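You operate a simulated robot arm through the tools that you are given. There is no shell and no other tool.

You are at the controls of a simulated two-armed robot. One attempt, no reset.

## Task
Hold the blue case on the back left corner of the press twenty-six table steady with one hand and flip the blue case zip the other way with the other.

It is judged by the outcome, as a careful person would: the job done as asked, and still so three seconds after it is handed in. It fails if anything else is knocked over, pushed out of place, dropped, spilled or broken.

## Robot
Two 7-joint arms with two-finger parallel grippers on one trunk, on a base that moves. Base frame: it is fixed to the floor where the robot stands at the start and does not move with it; the origin is under the middle of the robot, x ahead of it, y to its left, z up; the surface under the hand at the start is at about z = 74. Lengths are in cm, angles in degrees, forces in N, time in s.
The left shoulder is at the start at [6, 14.3, 94.1], the right one opposite. With the tool pointing down near the work surface each hand reaches from about 32 to 74 cm from the robot's upright axis, wherever it stands, measured 20 degrees to its own side. Places, roughly: blue case zip [50, 20, 80]. Payload 1.57 kg a hand.
The TCP of each hand is the grasp point between the finger pads, 3 cm short of the fingertips. In the tool frame z runs along the fingers and y along their closing line. Largest opening 11 cm; finger width 2.4, thickness 1.2; the body of the gripper, 4.8 by 11.2 cm, starts 7.8 cm behind the TCP.
Orientation is told as [roll, pitch, yaw] about the base's x, y, z axes, in that order, counted from this pose: with the fingers straight down and closing along the base's y, the tool's x points along the base's -x, its y along +y and its z along -z.

## Interface
- The arms move only by the tool step_arm. It takes "left_moves", "right_moves" or both (then of equal length, played together; a hand with none holds still); each is a list of rows, each a list of 7 numbers: the turn, a rotation vector about the tool's x, y, z in units of 6 degrees (1.0 is 6 degrees), then the shift along the tool's x, y, z in units of 20 mm (1.0 is 20 mm), then the finger opening in mm, from 0 to 110. In form: [[rx, ry, rz, dx, dy, dz, hand], ...]. A call has 1 to 20 rows; each row shifts and turns the commanded pose from where the row before left it, along the tool's axes as they then stand. A call with a number of a shift or a turn outside -1 to 1 is refused whole. Rows are played at 5 a second. More than 5 cm and 8.6 degrees between two rows, or a gripper value outside its range, and nothing of the call is played. A pose out of reach is approached as far as the arm can. The call stops where the force on the tool passes 40 N (or 10 N more than at its start, if that is more) or the arm is blocked; 0.2 s more then pass. Each finger travels about 4.5 cm/s and halts on what it meets, pressing with about 32 N; the grip force reading is that of the motor and also rises with nothing between the fingers. The clock runs only during rows and for 0.2 s after the last one: add rows that do not move to give the fingers time. It gives the time, the measured TCP pose, the force on the tool (base axes), the opening and the grip force at its end, in the units of the frame above (readings bear some noise), with the torque about the TCP (base axes, N m) and any sound that the robot's microphone picked up.
- Cameras (640 x 400 px; columns grow to the right, rows downward): "scene" is now at [4.35, 2.84, 154.96]; the picture's right is [0.35, -0.94, 0.00], its down [-0.70, -0.27, -0.66] and it looks along [0.62, 0.23, -0.75] (base axes); focal length 248 px, centre (320, 200). "left" rides on the left gripper at [7, -1.6, -14.1] in its tool frame; the picture's right is [0.23, 0.97, 0.00], its down [-0.86, 0.20, -0.48] and it looks along [-0.47, 0.11, 0.88] (tool axes); focal length 222 px, centre (320, 200). "right" rides on the right gripper at [7, 1.6, -14.2] in its tool frame; the picture's right is [-0.23, 0.97, 0.00], its down [-0.86, -0.20, -0.48] and it looks along [-0.47, -0.11, 0.88] (tool axes); focal length 222 px, centre (320, 200). There is no depth. A picture from a camera that has moved, and an enlarged one, comes with that camera's place and axes in the base frame and with its lens.
- snapshot(camera): a new picture of that camera. It takes no simulated time.
- lift_body(by): slides the trunk up (or, below 0, down) by that many cm; the arms and the scene camera ride with it, the base frame stays. It gives what a move gives, with no picture.
- base_move(legs): drives the robot by 1 to 6 legs, each [ahead, left, turn to the left] in cm, cm and degrees, along the robot's own axes; the way and the turn of a leg run together, so that a leg with both is an arc; at most 150 cm and 180 degrees a leg. The arms and the cameras ride along, it lands a little off, and it stops where it bumps. It gives what a move gives.
- pan_tilt(pan, tilt): turns the head with the scene camera to pan (to the left, within 86 degrees either way) and tilt (down, from -29 to 69), counted from straight ahead of the robot. It gives what a move gives.
- inspect(camera, box): a new picture of the part [left, top, right, bottom] of that camera's present view, enlarged. It takes no simulated time.
- finish_job(): hands the job in; it is judged then, once.

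Nothing tells you exact positions but the pictures and the camera data. Unless the task says otherwise, let go and move clear before handing in.

The tools are called after "Call:" as name(argument=value, ...) on one line, values as JSON. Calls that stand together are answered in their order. step_arm: Moves the arms, as the interface text tells. Its arguments: {"type":"object","properties":{"left_moves":{"type":"array","items":{"type":"array","items":{"type":"number"}}},"right_moves":{"type":"array","items":{"type":"array","items":{"type":"number"}}}},"required":[]} The other tools are called the same way: lift_body (by) moves the trunk up or down; base_move (legs) drives the base; pan_tilt (pan, tilt) turns the head that bears the scene camera; snapshot (camera) takes a picture; inspect (camera, box) takes an enlarged picture of a part of a camera's view; finish_job () hands the job in.

At the start:

```text
t: 0.0
left_position: [33.33, 31.87, 113.32]
left_tcp_rot: [0.0, 0.0, 0.1]
left_ft_force: [-0.7, -0.5, 0.0]
left_ft_torque: [-0.01, -0.02, -0.01]
left_opening: 10.98
left_grasp_force: 0.1
right_position: [45.78, -6.12, 108.17]
right_tcp_rot: [0.0, -0.1, 0.0]
right_ft_force: [-0.2, -0.5, 0.6]
right_ft_torque: [-0.02, 0.01, 0.0]
right_opening: 10.99
right_grasp_force: 0.0
trunk travel left (down, up): [-53.9, 5.1]
robot x, y, heading: [-0.02, -0.11, 0.0]
head pan, tilt (commanded): [20.8, 48.8]
```

scene: 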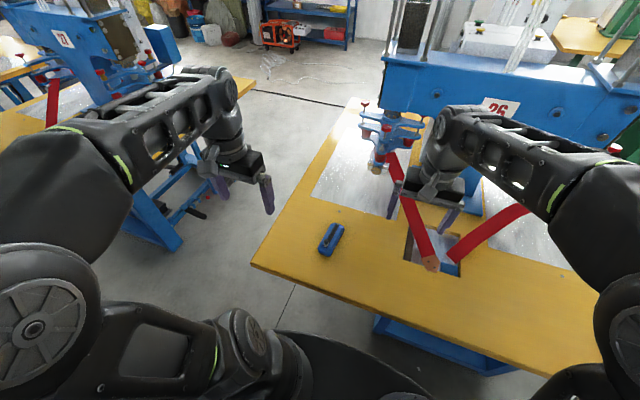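
right: 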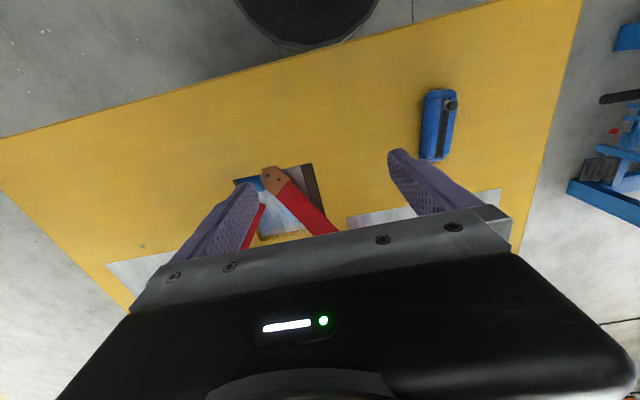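
left: 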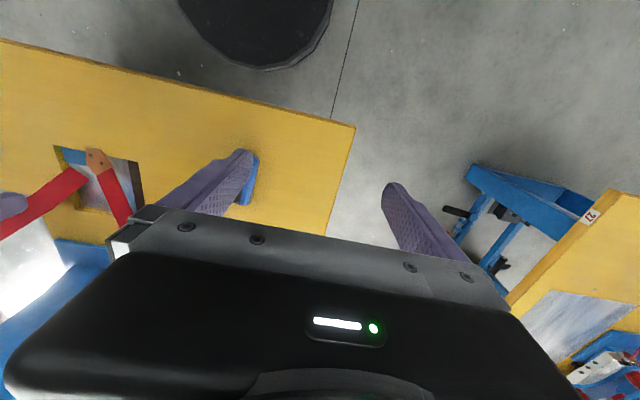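

I see the blue case near the corner of the yellow table, around x 50, y 20, with a dark slot on its top and a slider knob. I'll enlarge the views to see the zip and which end it is at.

Call:
inspect(camera="scene", box=[290, 205, 370, 270])

Call:
inspect(camera="right", box=[390, 70, 490, 180])

Call:
inspect(camera="left", box=[200, 120, 320, 230])

```text
6.15 times, centred on (330, 238) of scene
camera zoom: at [4.35, 2.84, 154.96], right [0.35, -0.94, 0.0], down [-0.7, -0.27, -0.66], along [0.62, 0.23, -0.75], focal length 1523 px, centre (258, -31)
```

zoom: 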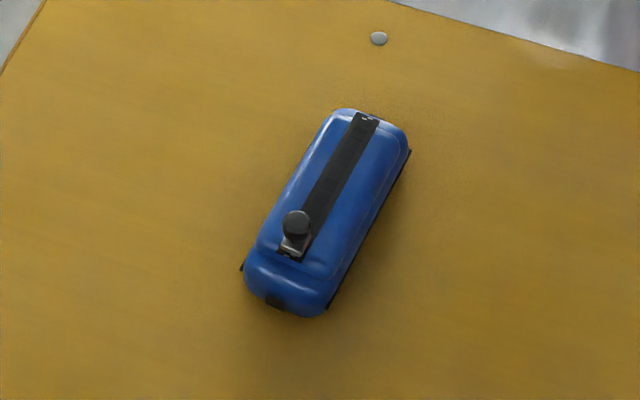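

```text
3.64 times, centred on (440, 125) of right
camera zoom: at [38.74, -4.56, 122.33], right [0.23, 0.97, 0.0], down [0.85, -0.2, 0.48], along [0.47, -0.11, -0.88], focal length 808 px, centre (-116, 473)
```

zoom: 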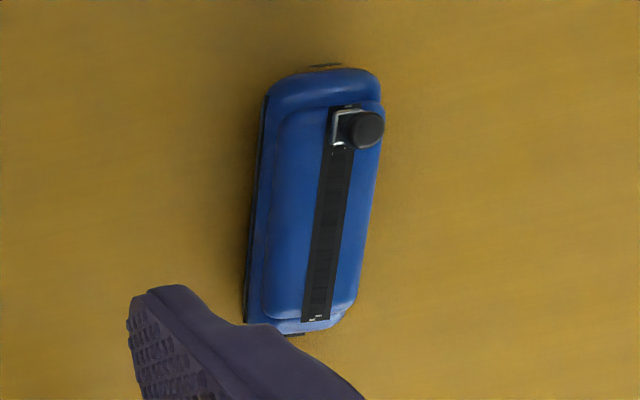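

```text
3.64 times, centred on (260, 175) of left
camera zoom: at [26.36, 30.35, 127.43], right [-0.23, 0.97, 0.0], down [0.86, 0.2, 0.48], along [0.47, 0.11, -0.88], focal length 808 px, centre (538, 291)
```

zoom: 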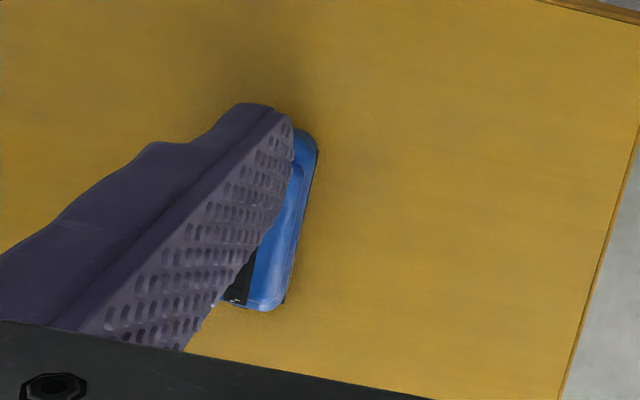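

The zip pull (a round black knob) is at the near end of its strip, at about [48.5, 17.3, 79.5]. The strip runs to about [58.4, 16, 78], so the knob has to travel away from me. The case is about 6 cm wide with its top at z≈78. I'd like to shift the base left and slightly back so both hands can work comfortably, so I'll check the floor on the left first.

Call:
pan_tilt(pan=80, tilt=50)

```text
t: 1.3
left_position: [33.36, 31.93, 113.27]
left_tcp_rot: [0.0, 0.0, 0.0]
left_ft_force: [-0.1, 0.1, -0.9]
left_ft_torque: [0.01, 0.0, -0.03]
left_opening: 10.99
left_grasp_force: 0.0
right_position: [45.66, -6.07, 108.2]
right_tcp_rot: [0.0, 0.0, 0.0]
right_ft_force: [0.7, -0.2, -0.2]
right_ft_torque: [0.02, 0.0, -0.05]
right_opening: 11.02
right_grasp_force: 0.0
trunk travel left (down, up): [-53.9, 5.1]
robot x, y, heading: [-0.1, -0.37, 0.2]
head pan, tilt (commanded): [80.0, 50.0]
```

The head is now turned left, so I'll look at the floor beside the robot.

Call:
snapshot(camera="scene")

```text
taken
camera scene: at [-1.61, 7.66, 154.8], right [0.98, -0.17, 0.0], down [-0.13, -0.75, -0.64], along [0.11, 0.63, -0.77], focal length 248 px, centre (320, 200)
```

scene: 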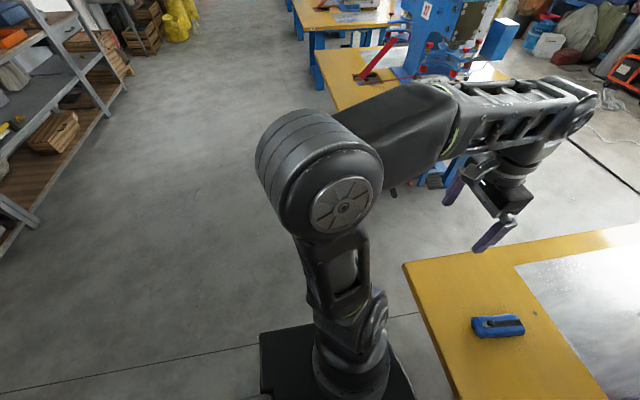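

The floor to the left is clear. I'll drive 15 cm left and 6 cm back, then look ahead again.

Call:
base_move(legs=[[-6, 15, 0]])

Call:
pan_tilt(pan=3, tilt=52)

Call:
snapshot(camera="scene")

Call:
snapshot(camera="right")

Call:
snapshot(camera="left")

```text
t: 2.7
left_position: [27.24, 47.02, 113.33]
left_tcp_rot: [-0.1, 0.0, -0.1]
left_ft_force: [-0.2, 1.5, 0.1]
left_ft_torque: [-0.04, -0.03, 0.01]
left_opening: 10.99
left_grasp_force: 0.0
right_position: [39.76, 9.01, 108.11]
right_tcp_rot: [0.0, -0.1, 0.0]
right_ft_force: [0.6, 0.5, -0.7]
right_ft_torque: [-0.06, -0.02, -0.01]
right_opening: 11.0
right_grasp_force: 0.1
trunk travel left (down, up): [-53.9, 5.1]
robot x, y, heading: [-5.82, 14.82, -0.1]
head pan, tilt (commanded): [80.0, 50.0]
```

```text
t: 4.2
left_position: [27.37, 46.8, 113.35]
left_tcp_rot: [-0.1, 0.0, -0.1]
left_ft_force: [-0.8, -1.3, -0.3]
left_ft_torque: [-0.02, 0.0, 0.01]
left_opening: 11.01
left_grasp_force: 0.0
right_position: [39.75, 8.86, 108.16]
right_tcp_rot: [0.1, -0.2, 0.0]
right_ft_force: [-0.7, 0.5, -0.4]
right_ft_torque: [0.02, -0.04, -0.03]
right_opening: 11.0
right_grasp_force: 0.1
trunk travel left (down, up): [-53.9, 5.1]
robot x, y, heading: [-5.97, 14.95, -0.1]
head pan, tilt (commanded): [3.0, 52.0]
```

```text
taken
camera scene: at [-1.45, 15.44, 154.54], right [0.05, -1.0, 0.0], down [-0.79, -0.04, -0.62], along [0.61, 0.03, -0.79], focal length 248 px, centre (320, 200)
```

scene: 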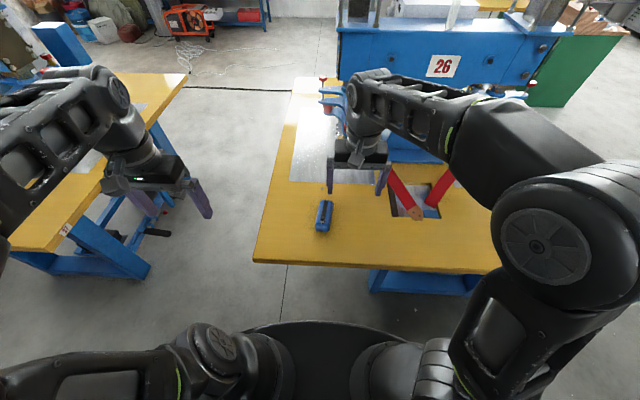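

```text
taken
camera right: at [32.73, 10.37, 122.33], right [0.23, 0.97, 0.0], down [0.85, -0.2, 0.48], along [0.47, -0.11, -0.88], focal length 222 px, centre (320, 200)
```

right: 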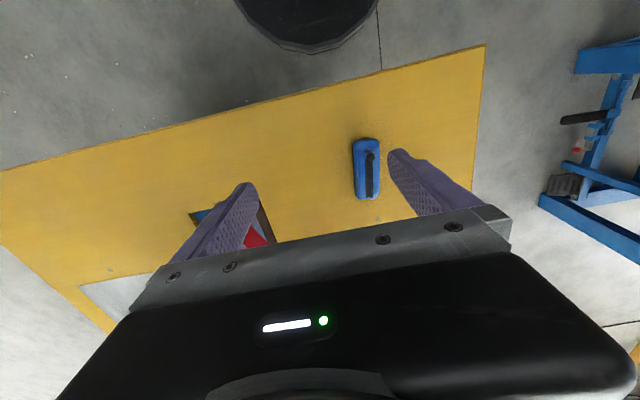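

```text
taken
camera left: at [20.39, 45.29, 127.43], right [-0.23, 0.97, 0.0], down [0.86, 0.2, 0.48], along [0.47, 0.11, -0.88], focal length 222 px, centre (320, 200)
```

left: 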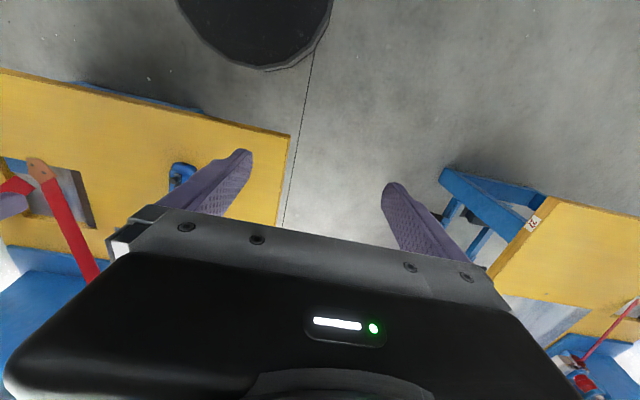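

The robot is now at about (-6, 15), and the case is straight ahead with both hands clear of it. I'll enlarge the case in the scene and right views to measure it accurately.

Call:
inspect(camera="scene", box=[296, 190, 352, 240])

Call:
inspect(camera="right", box=[330, 125, 410, 210])

Call:
inspect(camera="left", box=[140, 150, 220, 210])

```text
8.00 times, centred on (324, 215) of scene
camera zoom: at [-1.45, 15.44, 154.54], right [0.05, -1.0, 0.0], down [-0.79, -0.04, -0.62], along [0.61, 0.03, -0.79], focal length 1980 px, centre (288, 80)
```

zoom: 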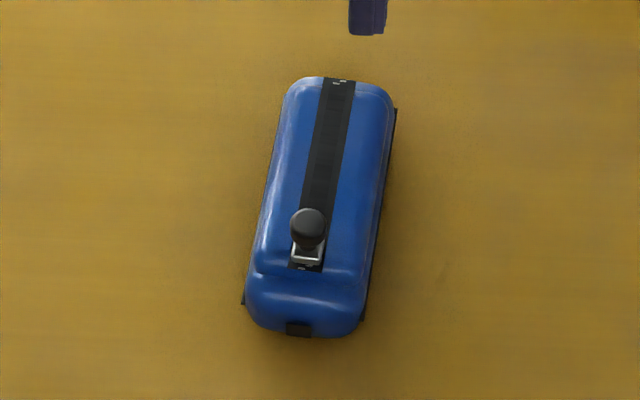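

```text
4.71 times, centred on (370, 168) of right
camera zoom: at [32.73, 10.37, 122.33], right [0.23, 0.97, 0.0], down [0.85, -0.2, 0.48], along [0.47, -0.11, -0.88], focal length 1045 px, centre (85, 353)
```

zoom: 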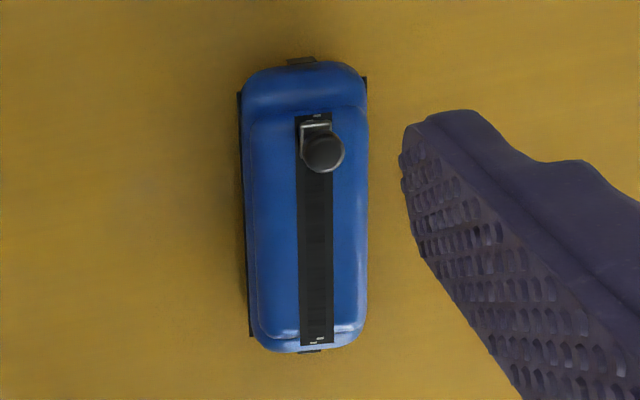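

```text
6.67 times, centred on (180, 180) of left
camera zoom: at [20.39, 45.29, 127.43], right [-0.23, 0.97, 0.0], down [0.86, 0.2, 0.48], along [0.47, 0.11, -0.88], focal length 1481 px, centre (1253, 333)
```

zoom: 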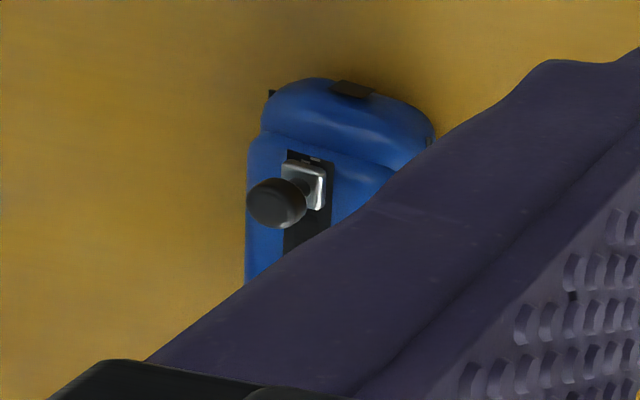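

The knob is at about (48.0, 17.0, 80.2). The strip runs from (46.9, 17.0) to (57.8, 15.8) with the case top at z≈78.7, and the case lies at roughly -6° yaw. My plan is for the left hand to grip the near end of the case, tilted back about 48°, while the right hand pushes the knob away from above with closed fingers. First I'll spread the hands and move the left one forward.

Call:
step_arm(left_moves=[[0, 0, 0, -0.6, -0.9, 0.2, 110], [0, 0, 0, -0.6, -0.9, 0.2, 110], [0, 0, 0, -0.6, -0.9, 0.2, 110], [0, 0, 0, -0.6, -0.9, 0.2, 110], [0, 0, 0, -0.6, -0.9, 0.2, 110], [0, 0, 0, -0.6, -0.9, 0.2, 110], [0, 0, 0, -0.6, -0.9, 0.2, 110], [0, 0, 0, -0.6, -0.9, 0.2, 110], [0, 0, 0, -0.6, -0.9, 0.2, 110]], right_moves=[[0, 0, 0, 0.2, -0.9, 0, 110], [0, 0, 0, 0.2, -0.9, 0, 110], [0, 0, 0, 0.2, -0.9, 0, 110], [0, 0, 0, 0.2, -0.9, 0, 110], [0, 0, 0, 0.2, -0.9, 0, 110], [0, 0, 0, 0.2, -0.9, 0, 60], [0, 0, 0, 0.2, -0.9, 0, 30], [0, 0, 0, 0.2, -0.9, 0, 0], [0, 0, 0, 0.2, -0.9, 0, 0]])

```text
t: 6.2
left_position: [38.34, 30.55, 109.71]
left_tcp_rot: [0.1, -0.1, 0.1]
left_ft_force: [-0.9, 0.4, 0.1]
left_ft_torque: [-0.01, 0.04, 0.0]
left_opening: 11.0
left_grasp_force: 0.0
right_position: [36.13, -7.42, 108.2]
right_tcp_rot: [0.1, 0.0, 0.0]
right_ft_force: [1.0, -0.1, 0.4]
right_ft_torque: [-0.03, 0.0, -0.01]
right_opening: 2.57
right_grasp_force: 0.1
trunk travel left (down, up): [-53.9, 5.1]
robot x, y, heading: [-6.03, 15.22, -0.2]
head pan, tilt (commanded): [3.0, 52.0]
```

Both hands went where I wanted. Now I'll yaw the left hand to match the case and tilt its fingers forward and down by 48°.

Call:
step_arm(left_moves=[[0, 0, 1, 0, 0, 0, 110], [0, -1, 0, 0, -0.3, 0, 110], [0, -1, 0, 0, -0.3, 0, 110], [0, -1, 0, 0, -0.3, 0, 110], [0, -1, 0, 0, -0.3, 0, 110], [0, -1, 0, 0, -0.3, 0, 110], [0, -1, 0, 0, -0.3, 0, 110], [0, -1, 0, 0, -0.3, 0, 110], [0, -1, 0, 0, -0.3, 0, 110]])

Call:
snapshot(camera="scene")

```text
t: 8.2
left_position: [37.65, 25.9, 109.75]
left_tcp_rot: [0.0, -48.1, -6.1]
left_ft_force: [-0.1, -1.2, -0.9]
left_ft_torque: [0.01, 0.02, -0.03]
left_opening: 11.01
left_grasp_force: 0.1
right_position: [36.06, -7.35, 108.15]
right_tcp_rot: [0.1, -0.1, 0.1]
right_ft_force: [-1.1, 0.0, 0.1]
right_ft_torque: [0.0, 0.01, -0.01]
right_opening: 0.01
right_grasp_force: 20.9
trunk travel left (down, up): [-53.9, 5.1]
robot x, y, heading: [-5.95, 15.13, -0.1]
head pan, tilt (commanded): [3.0, 52.0]
```

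```text
taken
camera scene: at [-1.49, 15.38, 154.54], right [0.05, -1.0, 0.0], down [-0.79, -0.04, -0.62], along [0.62, 0.03, -0.79], focal length 248 px, centre (320, 200)
```

scene: 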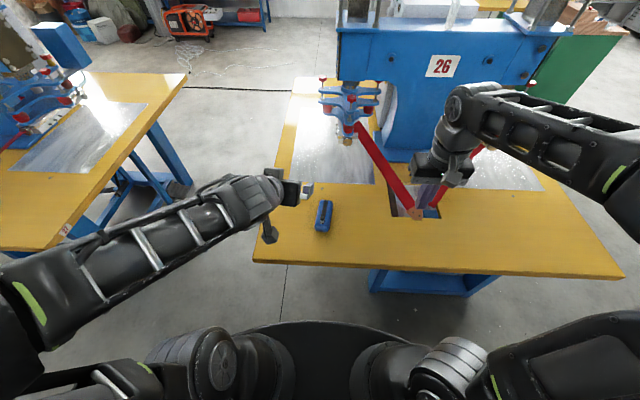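

The tilt worked cleanly, and the left elbow is well out to the left. Next I'll lower the left hand to a standoff point 12 cm back along the fingers from the grip point.

Call:
step_arm(left_moves=[[0, 0, 0, 0.855, -0.39, 0.855, 110], [0, 0, 0, 0.855, -0.39, 0.855, 110], [0, 0, 0, 0.855, -0.39, 0.855, 110], [0, 0, 0, 0.855, -0.39, 0.855, 110], [0, 0, 0, 0.855, -0.39, 0.855, 110], [0, 0, 0, 0.855, -0.39, 0.855, 110], [0, 0, 0, 0.855, -0.39, 0.855, 110], [0, 0, 0, 0.855, -0.39, 0.855, 110], [0, 0, 0, 0.855, -0.39, 0.855, 100], [0, 0, 0, 0.855, -0.39, 0.855, 100]])

Call:
snapshot(camera="scene")

Call:
snapshot(camera="left")

Call:
snapshot(camera="right")

```text
t: 10.4
left_position: [39.92, 17.11, 86.33]
left_tcp_rot: [0.2, -48.0, -6.2]
left_ft_force: [0.4, -0.3, 0.0]
left_ft_torque: [-0.04, 0.02, 0.01]
left_opening: 9.99
left_grasp_force: 0.1
left hand out of reach, approached as far as the arm can: row 2, 3, 4, 5
right_position: [36.22, -7.33, 108.21]
right_tcp_rot: [0.1, 0.0, -0.1]
right_ft_force: [0.0, -0.6, -0.1]
right_ft_torque: [-0.03, 0.05, 0.01]
right_opening: 0.0
right_grasp_force: 21.7
trunk travel left (down, up): [-53.9, 5.1]
robot x, y, heading: [-5.98, 15.03, -0.2]
head pan, tilt (commanded): [3.0, 52.0]
```

```text
taken
camera scene: at [-1.41, 15.39, 154.54], right [0.05, -1.0, 0.0], down [-0.79, -0.04, -0.62], along [0.61, 0.03, -0.79], focal length 248 px, centre (320, 200)
```

scene: 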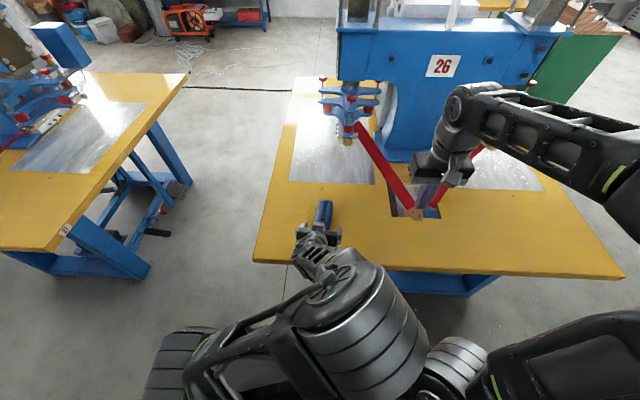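

```text
taken
camera left: at [24.74, 17.15, 90.51], right [-0.05, 0.98, -0.17], down [0.24, 0.18, 0.96], along [0.97, 0.01, -0.24], focal length 222 px, centre (320, 200)
```

left: 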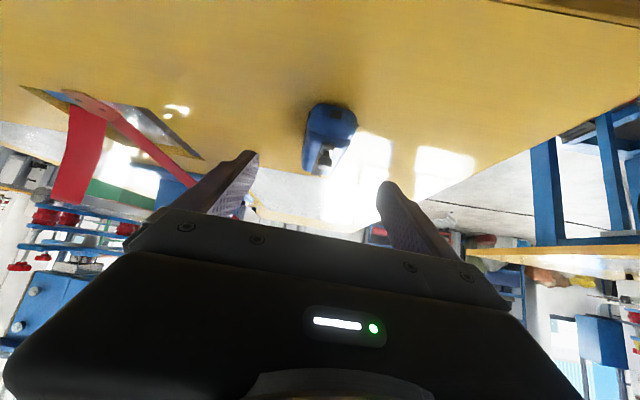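

```text
taken
camera right: at [29.22, -5.85, 122.32], right [0.23, 0.97, 0.0], down [0.85, -0.2, 0.48], along [0.47, -0.11, -0.88], focal length 222 px, centre (320, 200)
```

right: 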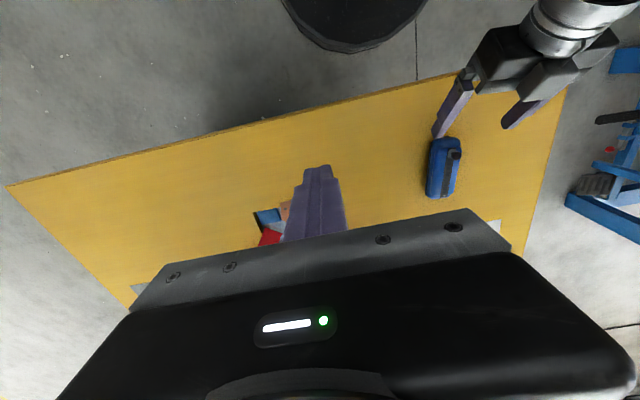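

The left arm has folded with its elbow up and now sits at (39.9, 17.1, 86.3). The fingers point at the near end of the case. I'll advance to a check point about 6 cm short of the grip and look again.

Call:
step_arm(left_moves=[[0, 0, 0, 0.295, 0.117, 0.6, 100], [0, 0, 0, 0.295, 0.117, 0.6, 100], [0, 0, 0, 0.295, 0.117, 0.6, 100], [0, 0, 0, 0, 0, 0.6, 100], [0, 0, 0, 0, 0, 0, 100]])

Call:
snapshot(camera="left")

Call:
snapshot(camera="scene")

Call:
inspect(camera="right", box=[380, 40, 560, 220])

```text
t: 11.6
left_position: [42.47, 17.5, 81.8]
left_tcp_rot: [0.0, -48.0, -6.1]
left_ft_force: [1.0, -0.3, 0.1]
left_ft_torque: [-0.01, 0.0, 0.0]
left_opening: 10.01
left_grasp_force: 0.0
right_position: [36.21, -7.38, 108.23]
right_tcp_rot: [0.1, -0.1, 0.0]
right_ft_force: [0.0, 0.4, 0.2]
right_ft_torque: [0.0, -0.02, -0.02]
right_opening: 0.01
right_grasp_force: 21.3
trunk travel left (down, up): [-53.9, 5.1]
robot x, y, heading: [-6.15, 15.04, -0.2]
head pan, tilt (commanded): [3.0, 52.0]
```

```text
taken
camera left: at [27.14, 17.6, 86.11], right [-0.05, 0.98, -0.17], down [0.24, 0.18, 0.96], along [0.97, 0.01, -0.24], focal length 222 px, centre (320, 200)
```

left: 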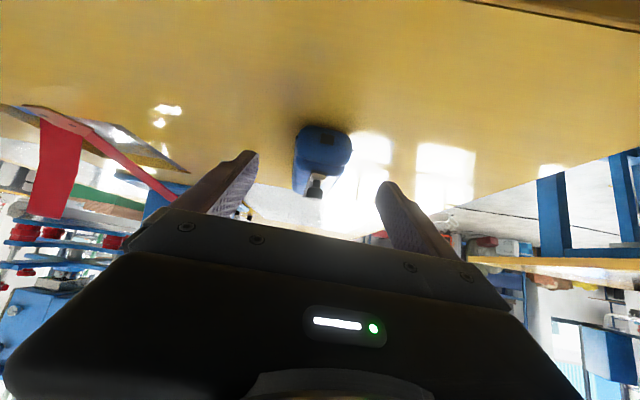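

```text
taken
camera scene: at [-1.46, 15.42, 154.54], right [0.05, -1.0, 0.0], down [-0.79, -0.04, -0.62], along [0.61, 0.03, -0.79], focal length 248 px, centre (320, 200)
```

scene: 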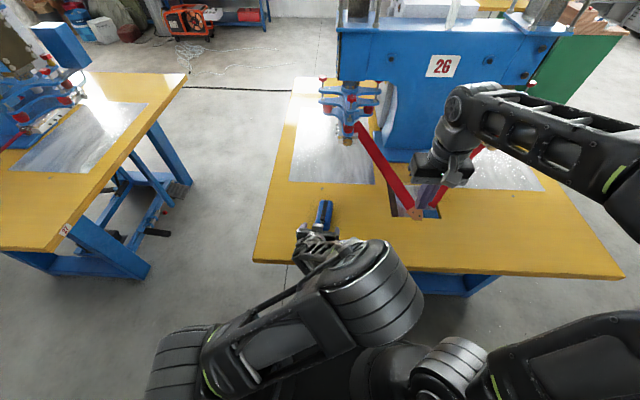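

```text
2.22 times, centred on (470, 130) of right
camera zoom: at [29.18, -5.83, 122.34], right [0.23, 0.97, 0.0], down [0.85, -0.2, 0.48], along [0.47, -0.11, -0.88], focal length 494 px, centre (-13, 356)
```

zoom: 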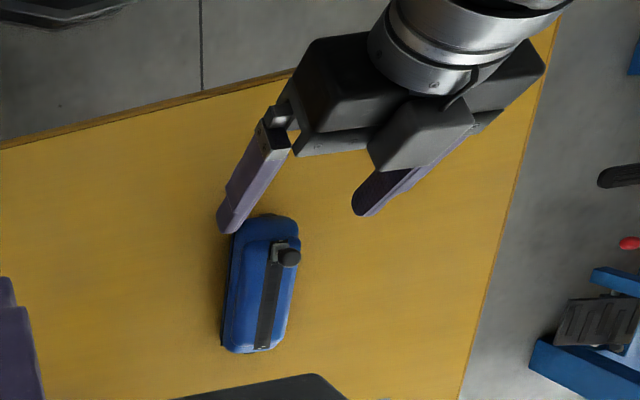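

The knob is within about 0.1 cm of the left hand's centreline, and the case sides sit evenly between its fingers. I'll advance the last 6 cm with the fingers open.

Call:
step_arm(left_moves=[[0, 0, 0, 0.01, 0.01, 0.62, 100], [0, 0, 0, 0.01, 0.01, 0.62, 100], [0, 0, 0, 0.01, 0, 0.62, 100], [0, 0, 0, 0.01, 0, 0.62, 100], [0, 0, 0, 0, 0, 0.62, 100], [0, 0, 0, 0, 0, 0, 100]])

Call:
snapshot(camera="left")

Call:
inspect(camera="right", box=[380, 40, 560, 220])

Call:
inspect(camera="scene", box=[270, 180, 390, 260])

```text
t: 13.0
left_position: [47.0, 17.07, 77.71]
left_tcp_rot: [0.0, -47.9, -6.1]
left_ft_force: [0.2, -0.3, 0.2]
left_ft_torque: [0.0, 0.0, -0.02]
left_opening: 10.02
left_grasp_force: 0.1
right_position: [36.22, -7.48, 108.24]
right_tcp_rot: [0.1, -0.1, 0.0]
right_ft_force: [0.3, 0.8, -0.1]
right_ft_torque: [0.01, -0.04, 0.04]
right_opening: 0.01
right_grasp_force: 21.2
trunk travel left (down, up): [-53.9, 5.1]
robot x, y, heading: [-5.7, 14.89, -0.1]
head pan, tilt (commanded): [3.0, 52.0]
```

```text
taken
camera left: at [31.71, 17.17, 81.87], right [-0.05, 0.98, -0.17], down [0.24, 0.18, 0.96], along [0.97, 0.01, -0.24], focal length 222 px, centre (320, 200)
```

left: 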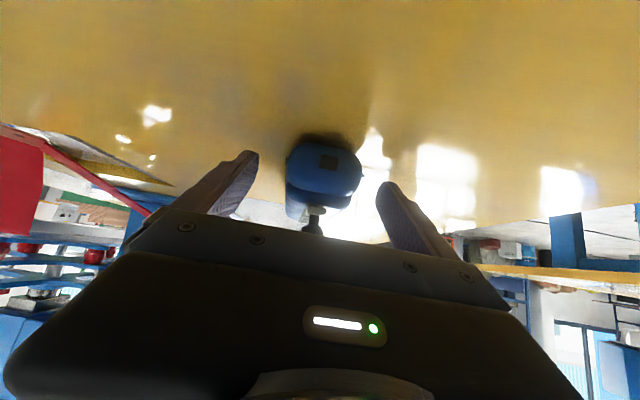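

```text
2.22 times, centred on (470, 130) of right
camera zoom: at [29.18, -5.83, 122.34], right [0.23, 0.97, 0.0], down [0.85, -0.2, 0.48], along [0.47, -0.11, -0.88], focal length 494 px, centre (-13, 356)
```

zoom: 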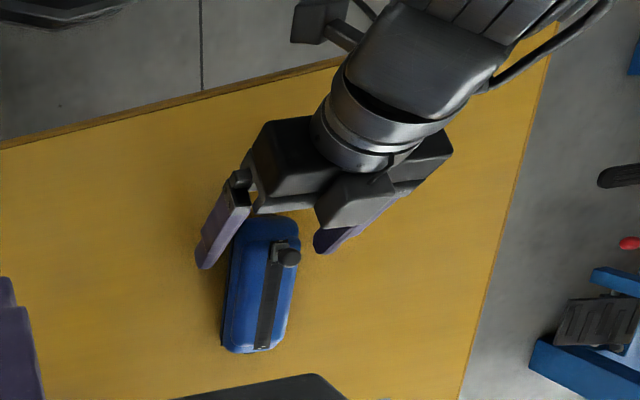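

```text
5.00 times, centred on (330, 220) of scene
camera zoom: at [-1.46, 15.42, 154.54], right [0.05, -1.0, 0.0], down [-0.79, -0.04, -0.62], along [0.61, 0.03, -0.79], focal length 1237 px, centre (270, 100)
```

zoom: 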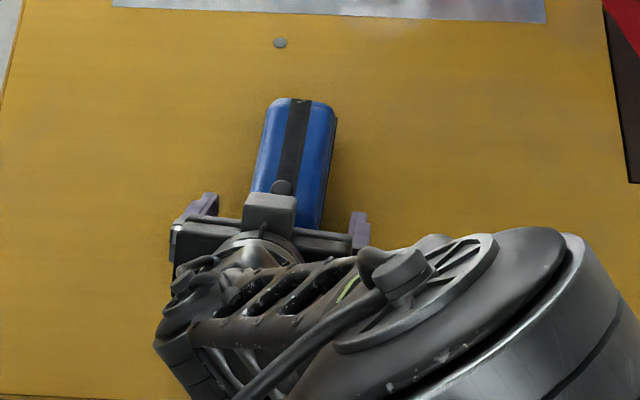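

The left hand is in place around the near end of the case. A block on its palm sits close to where the pushing finger must come down, so I'll tilt this hand back another 6° for room and then close gently on the case.

Call:
step_arm(left_moves=[[0, -0.5, 0, 0, 0, 0, 100], [0, -0.5, 0, 0, 0, 0, 90], [0, 0, 0, 0, 0, 0, 80], [0, 0, 0, 0, 0, 0, 74], [0, 0, 0, 0, 0, 0, 68], [0, 0, 0, 0, 0, 0, 64], [0, 0, 0, 0, 0, 0, 62]])

Call:
snapshot(camera="left")

Call:
inspect(camera="right", box=[390, 60, 510, 210])

```text
t: 14.6
left_position: [46.99, 17.09, 77.68]
left_tcp_rot: [0.0, -54.1, -6.1]
left_ft_force: [0.4, 0.2, 0.3]
left_ft_torque: [0.01, 0.01, 0.0]
left_opening: 6.22
left_grasp_force: 0.0
right_position: [36.25, -7.44, 108.09]
right_tcp_rot: [0.1, -0.1, 0.0]
right_ft_force: [0.9, 1.1, -0.7]
right_ft_torque: [-0.03, 0.04, 0.0]
right_opening: 0.0
right_grasp_force: 21.3
trunk travel left (down, up): [-53.9, 5.1]
robot x, y, heading: [-6.02, 14.91, 0.0]
head pan, tilt (commanded): [3.0, 52.0]
```

```text
taken
camera left: at [31.32, 17.17, 80.29], right [-0.03, 0.98, -0.18], down [0.14, 0.19, 0.97], along [0.99, 0.0, -0.14], focal length 222 px, centre (320, 200)
```

left: 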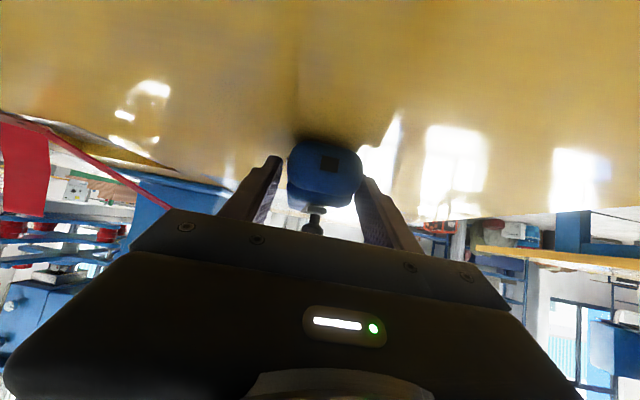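

```text
2.67 times, centred on (450, 135) of right
camera zoom: at [29.19, -5.83, 122.33], right [0.23, 0.97, 0.0], down [0.85, -0.2, 0.48], along [0.47, -0.11, -0.88], focal length 592 px, centre (-27, 373)
```

zoom: 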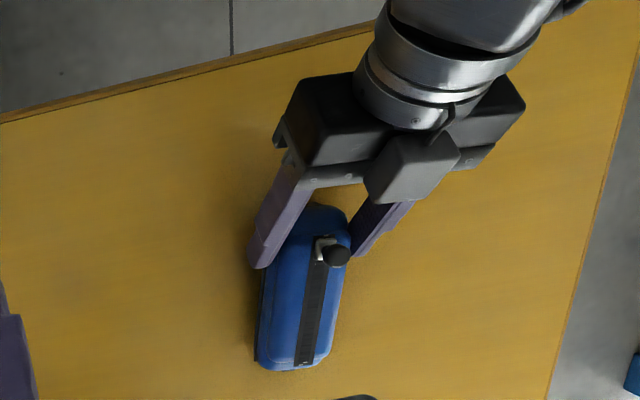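

The fingers are at 6.2 cm with no contact yet, and the case sits centred between them. I'll close the rest of the way in small steps until it is gripped.

Call:
step_arm(left_moves=[[0, 0, 0, 0, 0, 0, 60], [0, 0, 0, 0, 0, 0, 59], [0, 0, 0, 0, 0, 0, 58], [0, 0, 0, 0, 0, 0, 57], [0, 0, 0, 0, 0, 0, 56], [0, 0, 0, 0, 0, 0, 55]])

```text
t: 16.0
left_position: [46.89, 16.99, 77.45]
left_tcp_rot: [0.1, -54.0, -6.2]
left_ft_force: [0.1, 0.4, 0.8]
left_ft_torque: [0.02, -0.02, 0.02]
left_opening: 5.61
left_grasp_force: 0.8
right_position: [36.23, -7.39, 108.2]
right_tcp_rot: [0.1, -0.1, 0.0]
right_ft_force: [0.1, -0.5, -0.5]
right_ft_torque: [0.0, 0.03, -0.01]
right_opening: 0.0
right_grasp_force: 21.1
trunk travel left (down, up): [-53.9, 5.1]
robot x, y, heading: [-6.07, 14.84, -0.0]
head pan, tilt (commanded): [3.0, 52.0]
```

Contact starts at about 5.6 cm. I'll firm up the grip.

Call:
step_arm(left_moves=[[0, 0, 0, 0, 0, 0, 52], [0, 0, 0, 0, 0, 0, 48], [0, 0, 0, 0, 0, 0, 42], [0, 0, 0, 0, 0, 0, 36], [0, 0, 0, 0, 0, 0, 30]])

Call:
snapshot(camera="left")

Call:
inspect(camera="right", box=[390, 60, 510, 210])

Call:
inspect(camera="scene", box=[270, 180, 390, 260])

```text
t: 17.2
left_position: [46.98, 17.09, 77.56]
left_tcp_rot: [0.0, -54.1, -6.1]
left_ft_force: [-0.5, 0.5, 1.1]
left_ft_torque: [0.02, 0.01, 0.03]
left_opening: 5.56
left_grasp_force: 31.7
right_position: [36.18, -7.55, 108.16]
right_tcp_rot: [0.0, -0.1, 0.1]
right_ft_force: [-0.1, -0.2, -0.1]
right_ft_torque: [-0.02, -0.03, -0.01]
right_opening: 0.0
right_grasp_force: 21.1
trunk travel left (down, up): [-53.9, 5.1]
robot x, y, heading: [-6.17, 14.94, -0.4]
head pan, tilt (commanded): [3.0, 52.0]
```

```text
taken
camera left: at [31.32, 17.17, 80.29], right [-0.03, 0.98, -0.18], down [0.14, 0.19, 0.97], along [0.99, 0.0, -0.14], focal length 222 px, centre (320, 200)
```

left: 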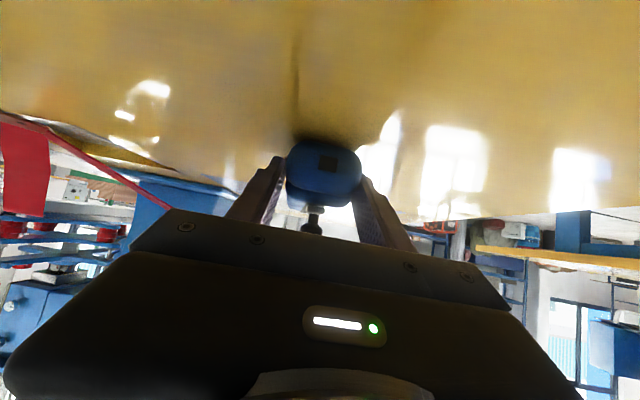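

```text
2.67 times, centred on (450, 135) of right
camera zoom: at [29.19, -5.83, 122.33], right [0.23, 0.97, 0.0], down [0.85, -0.2, 0.48], along [0.47, -0.11, -0.88], focal length 592 px, centre (-27, 373)
```

zoom: 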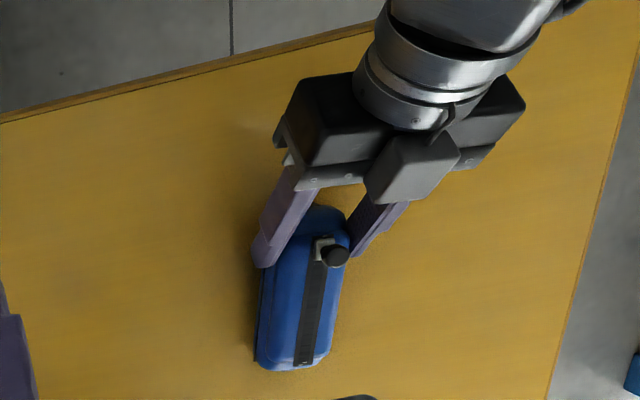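

```text
5.00 times, centred on (330, 220) of scene
camera zoom: at [-1.45, 15.42, 154.54], right [0.05, -1.0, 0.0], down [-0.79, -0.04, -0.62], along [0.61, 0.03, -0.79], focal length 1237 px, centre (270, 100)
```

zoom: 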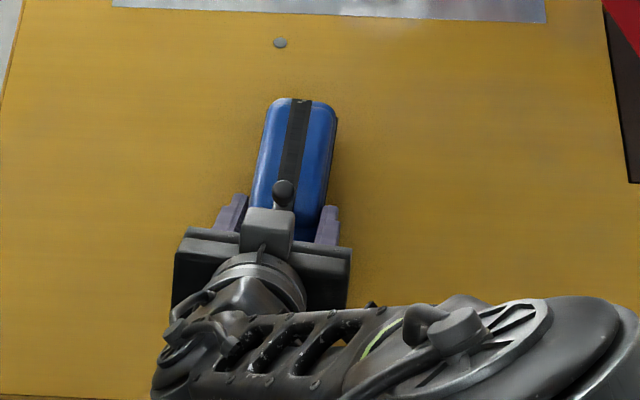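

The case is gripped firmly at 5.56 cm and about 32 N, and it has not shifted. Next I'll turn the right hand to yaw +84° up high so its fingers straddle the knob along the strip. The fingers open to 4 cm.

Call:
step_arm(right_moves=[[0, 0, -1, 0, 0, 0, 20], [0, 0, -1, 0, 0, 0, 40], [0, 0, -1, 0, 0, 0, 40], [0, 0, -1, 0, 0, 0, 40], [0, 0, -1, 0, 0, 0, 40], [0, 0, -1, 0, 0, 0, 40], [0, 0, -1, 0, 0, 0, 40], [0, 0, -1, 0, 0, 0, 40], [0, 0, -1, 0, 0, 0, 40], [0, 0, -1, 0, 0, 0, 40], [0, 0, -1, 0, 0, 0, 40], [0, 0, -1, 0, 0, 0, 40], [0, 0, -1, 0, 0, 0, 40], [0, 0, -1, 0, 0, 0, 40]])

Call:
snapshot(camera="scene")

Call:
snapshot(camera="right")

```text
t: 20.2
left_position: [46.82, 17.02, 77.7]
left_tcp_rot: [0.0, -54.0, -6.1]
left_ft_force: [-0.1, 0.8, -0.1]
left_ft_torque: [-0.01, 0.01, 0.02]
left_opening: 5.55
left_grasp_force: 31.9
right_position: [36.02, -7.47, 108.17]
right_tcp_rot: [0.0, -0.1, 84.0]
right_ft_force: [0.1, -0.5, -0.4]
right_ft_torque: [-0.02, -0.01, 0.0]
right_opening: 3.99
right_grasp_force: 0.1
trunk travel left (down, up): [-53.9, 5.1]
robot x, y, heading: [-6.04, 15.06, -0.0]
head pan, tilt (commanded): [3.0, 52.0]
```

```text
taken
camera scene: at [-1.45, 15.42, 154.54], right [0.05, -1.0, 0.0], down [-0.79, -0.04, -0.62], along [0.61, 0.03, -0.79], focal length 248 px, centre (320, 200)
```

scene: 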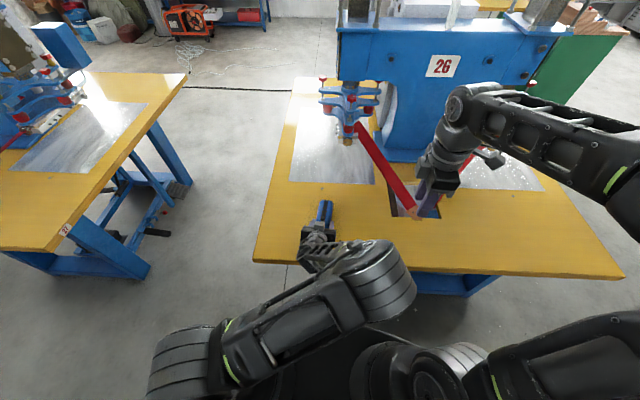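

```text
taken
camera right: at [33.74, -14.26, 122.33], right [-0.95, 0.33, 0.0], down [0.29, 0.83, 0.48], along [0.16, 0.45, -0.88], focal length 222 px, centre (320, 200)
```

right: 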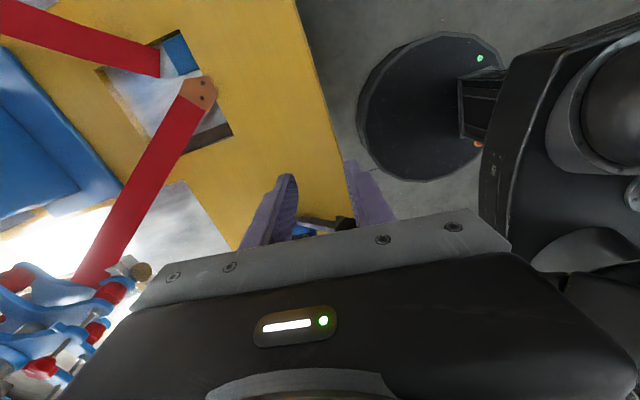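

The turn worked, and the right elbow is well out to the right. Now I'll carry the right hand up high over the case, then look before lowering it.

Call:
step_arm(right_moves=[[0, 0, 0, -0.985, -0.379, 0.1, 40], [0, 0, 0, -0.985, -0.379, 0.1, 40], [0, 0, 0, -0.985, -0.379, 0.1, 40], [0, 0, 0, -0.985, -0.379, 0.1, 40], [0, 0, 0, -0.985, -0.379, 0.1, 40], [0, 0, 0, -0.985, -0.379, 0.1, 40], [0, 0, 0, -0.985, -0.379, 0.1, 40], [0, 0, 0, -0.985, -0.379, 0.1, 40], [0, 0, 0, -0.985, -0.379, 0.1, 40], [0, 0, 0, -0.985, -0.379, 0.1, 40], [0, 0, 0, -0.985, -0.379, 0.1, 40], [0, 0, 0, -0.985, -0.379, 0.1, 40], [0, 0, 0, -0.985, -0.379, 0.1, 40], [0, 0, 0, 0, 0, 0, 40]])

Call:
snapshot(camera="scene")

Call:
snapshot(camera="right")

```text
t: 23.2
left_position: [47.0, 17.11, 77.62]
left_tcp_rot: [0.0, -54.0, -6.0]
left_ft_force: [-0.7, 0.8, 0.1]
left_ft_torque: [0.03, 0.03, -0.02]
left_opening: 5.56
left_grasp_force: 31.8
right_position: [48.77, 17.07, 105.62]
right_tcp_rot: [0.0, -0.1, 84.0]
right_ft_force: [0.2, -0.5, -0.1]
right_ft_torque: [0.0, -0.01, -0.02]
right_opening: 4.01
right_grasp_force: 0.1
trunk travel left (down, up): [-53.9, 5.1]
robot x, y, heading: [-5.81, 15.28, -0.4]
head pan, tilt (commanded): [3.0, 52.0]
```

```text
taken
camera scene: at [-1.45, 15.4, 154.53], right [0.05, -1.0, 0.0], down [-0.79, -0.04, -0.62], along [0.61, 0.03, -0.79], focal length 248 px, centre (320, 200)
```

scene: 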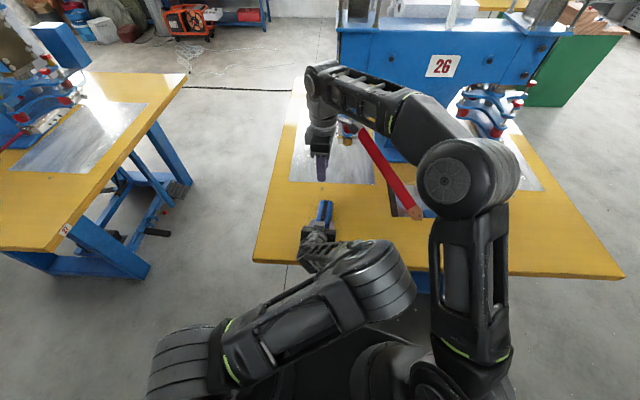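

```text
taken
camera right: at [46.37, 10.25, 119.72], right [-0.94, 0.33, 0.0], down [0.29, 0.83, 0.48], along [0.16, 0.45, -0.88], focal length 222 px, centre (320, 200)
```

right: 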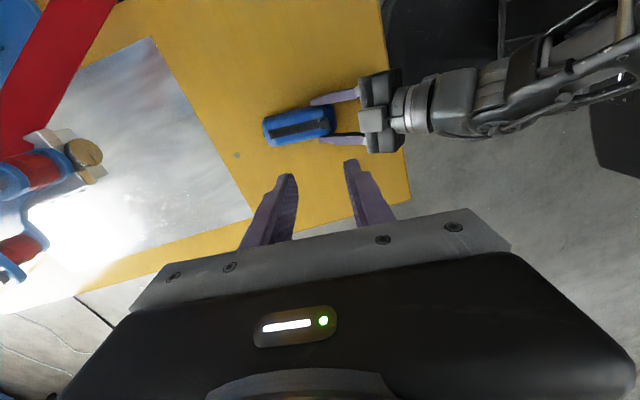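

Both arms are clear of each other and the right hand is above the case at (48.8, 17.1, 105.6). I'll zoom in to fix the knob's position.

Call:
inspect(camera="right", box=[240, 70, 420, 200])

Call:
inspect(camera="scene", box=[290, 130, 370, 250])

```text
3.08 times, centred on (330, 135) of right
camera zoom: at [46.37, 10.25, 119.72], right [-0.94, 0.33, 0.0], down [0.29, 0.83, 0.48], along [0.16, 0.45, -0.88], focal length 684 px, centre (289, 400)
```

zoom: 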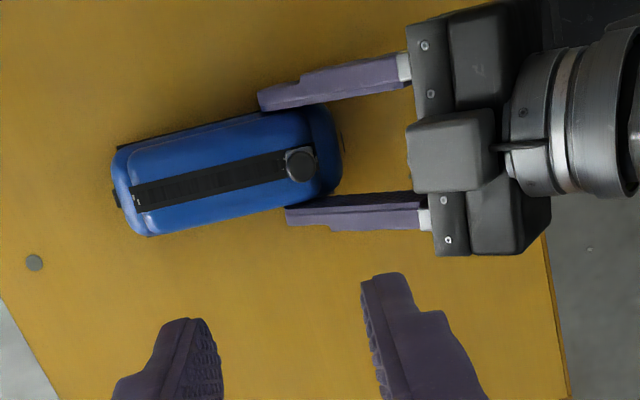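

```text
3.33 times, centred on (330, 190) of scene
camera zoom: at [-1.45, 15.4, 154.53], right [0.05, -1.0, 0.0], down [-0.79, -0.04, -0.62], along [0.61, 0.03, -0.79], focal length 825 px, centre (287, 233)
```

zoom: 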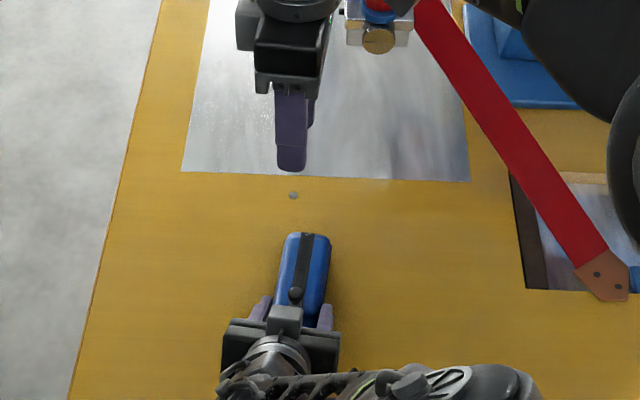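

The knob is at about (48.06, 16.75, 80.2). I'll nudge the right hand to centre on it and come down to just above the knob top.

Call:
step_arm(right_moves=[[0, 0, 0, 0.2, 0.135, 0.9, 40], [0, 0, 0, 0, 0, 0.9, 40], [0, 0, 0, 0, 0, 0.9, 40], [0, 0, 0, 0, 0, 0.9, 40], [0, 0, 0, 0, 0, 0.9, 40], [0, 0, 0, 0, 0, 0.9, 40], [0, 0, 0, 0, 0, 0.9, 40], [0, 0, 0, 0, 0, 0.9, 40], [0, 0, 0, 0, 0, 0.9, 40], [0, 0, 0, 0, 0, 0.9, 40], [0, 0, 0, 0, 0, 0.6, 40], [0, 0, 0, 0, 0, 0, 40]])

Call:
snapshot(camera="right")

Call:
snapshot(camera="scene")

Call:
inspect(camera="right", box=[220, 100, 440, 240])

```text
t: 25.8
left_position: [46.98, 17.05, 77.62]
left_tcp_rot: [-0.1, -54.0, -6.1]
left_ft_force: [0.3, 1.4, 0.2]
left_ft_torque: [0.03, 0.04, 0.03]
left_opening: 5.57
left_grasp_force: 31.9
right_position: [48.19, 16.44, 86.54]
right_tcp_rot: [-0.1, -0.1, 84.1]
right_ft_force: [-0.4, -0.7, -0.3]
right_ft_torque: [0.01, -0.01, 0.0]
right_opening: 4.01
right_grasp_force: 0.1
trunk travel left (down, up): [-53.9, 5.1]
robot x, y, heading: [-6.2, 15.01, -0.3]
head pan, tilt (commanded): [3.0, 52.0]
```

```text
taken
camera right: at [45.88, 9.72, 100.59], right [-0.94, 0.33, 0.0], down [0.29, 0.83, 0.48], along [0.16, 0.45, -0.88], focal length 222 px, centre (320, 200)
```

right: 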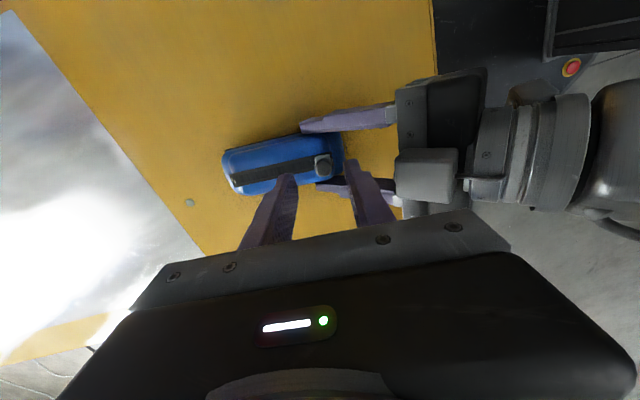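

```text
taken
camera scene: at [-1.44, 15.43, 154.53], right [0.05, -1.0, 0.0], down [-0.79, -0.04, -0.62], along [0.61, 0.03, -0.79], focal length 248 px, centre (320, 200)
```

scene: 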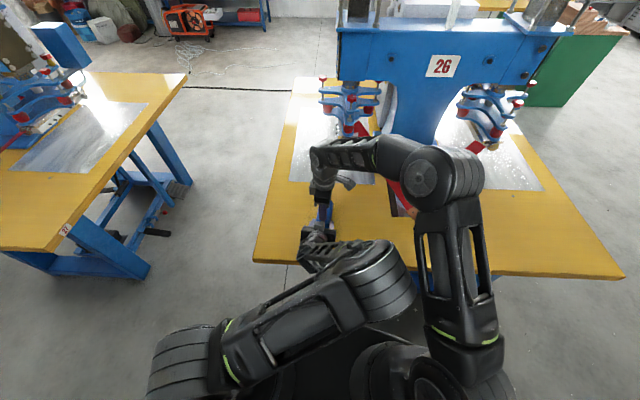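

```text
2.86 times, centred on (330, 170) of right
camera zoom: at [45.88, 9.72, 100.59], right [-0.94, 0.33, 0.0], down [0.29, 0.83, 0.48], along [0.16, 0.45, -0.88], focal length 635 px, centre (291, 286)
```

zoom: 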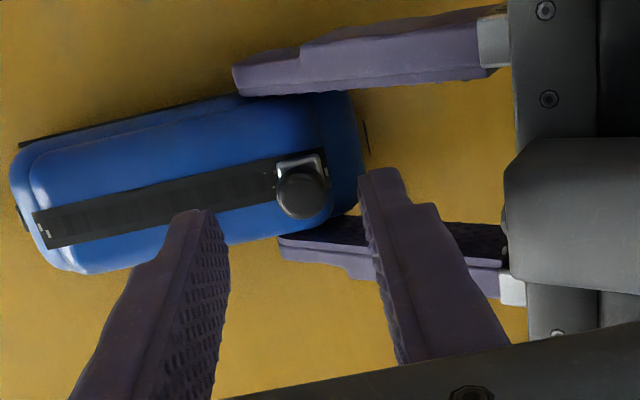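

The knob now measures (48.07, 16.9), which sits between the open fingers with about 0.9 cm to the rear finger. I'll shift 0.45 cm left and lower until the tips are just above the case top.

Call:
step_arm(right_moves=[[0, 0, 0, -0.225, 0, 0, 40], [0, 0, 0, 0, 0, 0.5, 40], [0, 0, 0, 0, 0, 0.5, 40], [0, 0, 0, 0, 0, 0.5, 40], [0, 0, 0, 0, 0, 0.5, 40], [0, 0, 0, 0, 0, 0, 40]])

Call:
inspect(camera="right", box=[220, 100, 440, 240])

Call:
inspect(camera="scene", box=[280, 140, 380, 260])

Call:
inspect(camera="left", box=[220, 120, 420, 260])

```text
t: 27.2
left_position: [46.96, 17.01, 77.58]
left_tcp_rot: [0.0, -54.1, -6.1]
left_ft_force: [0.7, -0.2, 0.4]
left_ft_torque: [0.02, 0.03, -0.01]
left_opening: 5.55
left_grasp_force: 32.5
right_position: [48.4, 17.17, 82.43]
right_tcp_rot: [0.0, -0.1, 84.0]
right_ft_force: [0.0, 0.2, 0.4]
right_ft_torque: [0.0, 0.02, -0.02]
right_opening: 3.97
right_grasp_force: 0.1
trunk travel left (down, up): [-53.9, 5.1]
robot x, y, heading: [-5.84, 14.77, -0.1]
head pan, tilt (commanded): [3.0, 52.0]
```

```text
2.86 times, centred on (330, 170) of right
camera zoom: at [46.08, 10.29, 96.56], right [-0.94, 0.33, 0.0], down [0.29, 0.83, 0.48], along [0.16, 0.45, -0.88], focal length 635 px, centre (291, 286)
```

zoom: 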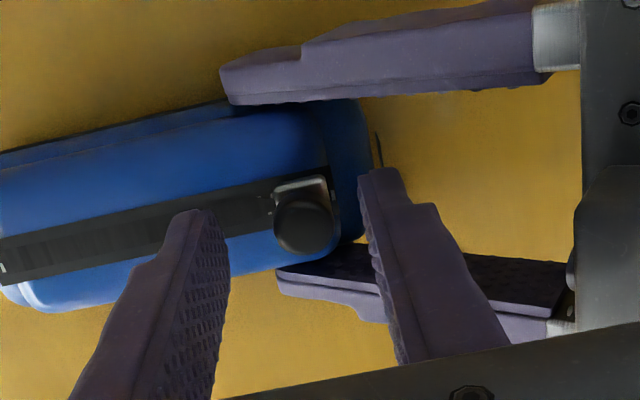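

```text
3.33 times, centred on (330, 200) of scene
camera zoom: at [-1.44, 15.42, 154.54], right [0.05, -1.0, 0.0], down [-0.79, -0.04, -0.62], along [0.61, 0.03, -0.79], focal length 825 px, centre (287, 200)
```

zoom: 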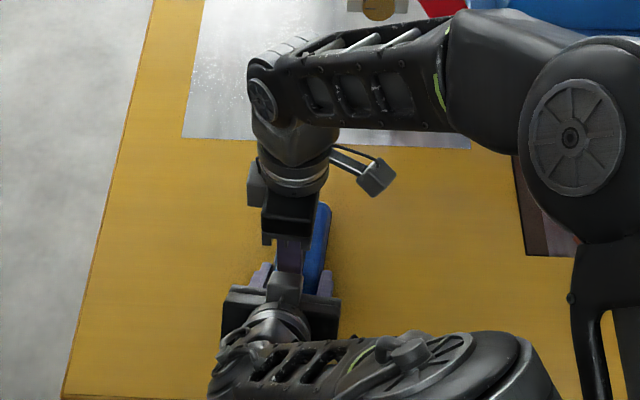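

```text
2.86 times, centred on (320, 190) of left
camera zoom: at [31.32, 17.17, 80.29], right [-0.03, 0.98, -0.18], down [0.14, 0.19, 0.97], along [0.99, 0.0, -0.14], focal length 635 px, centre (320, 229)
```

zoom: 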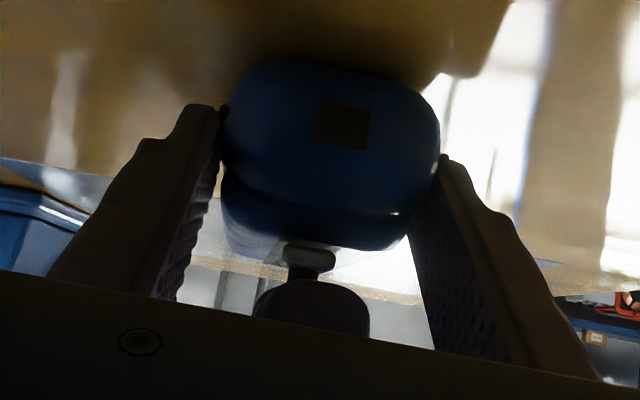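

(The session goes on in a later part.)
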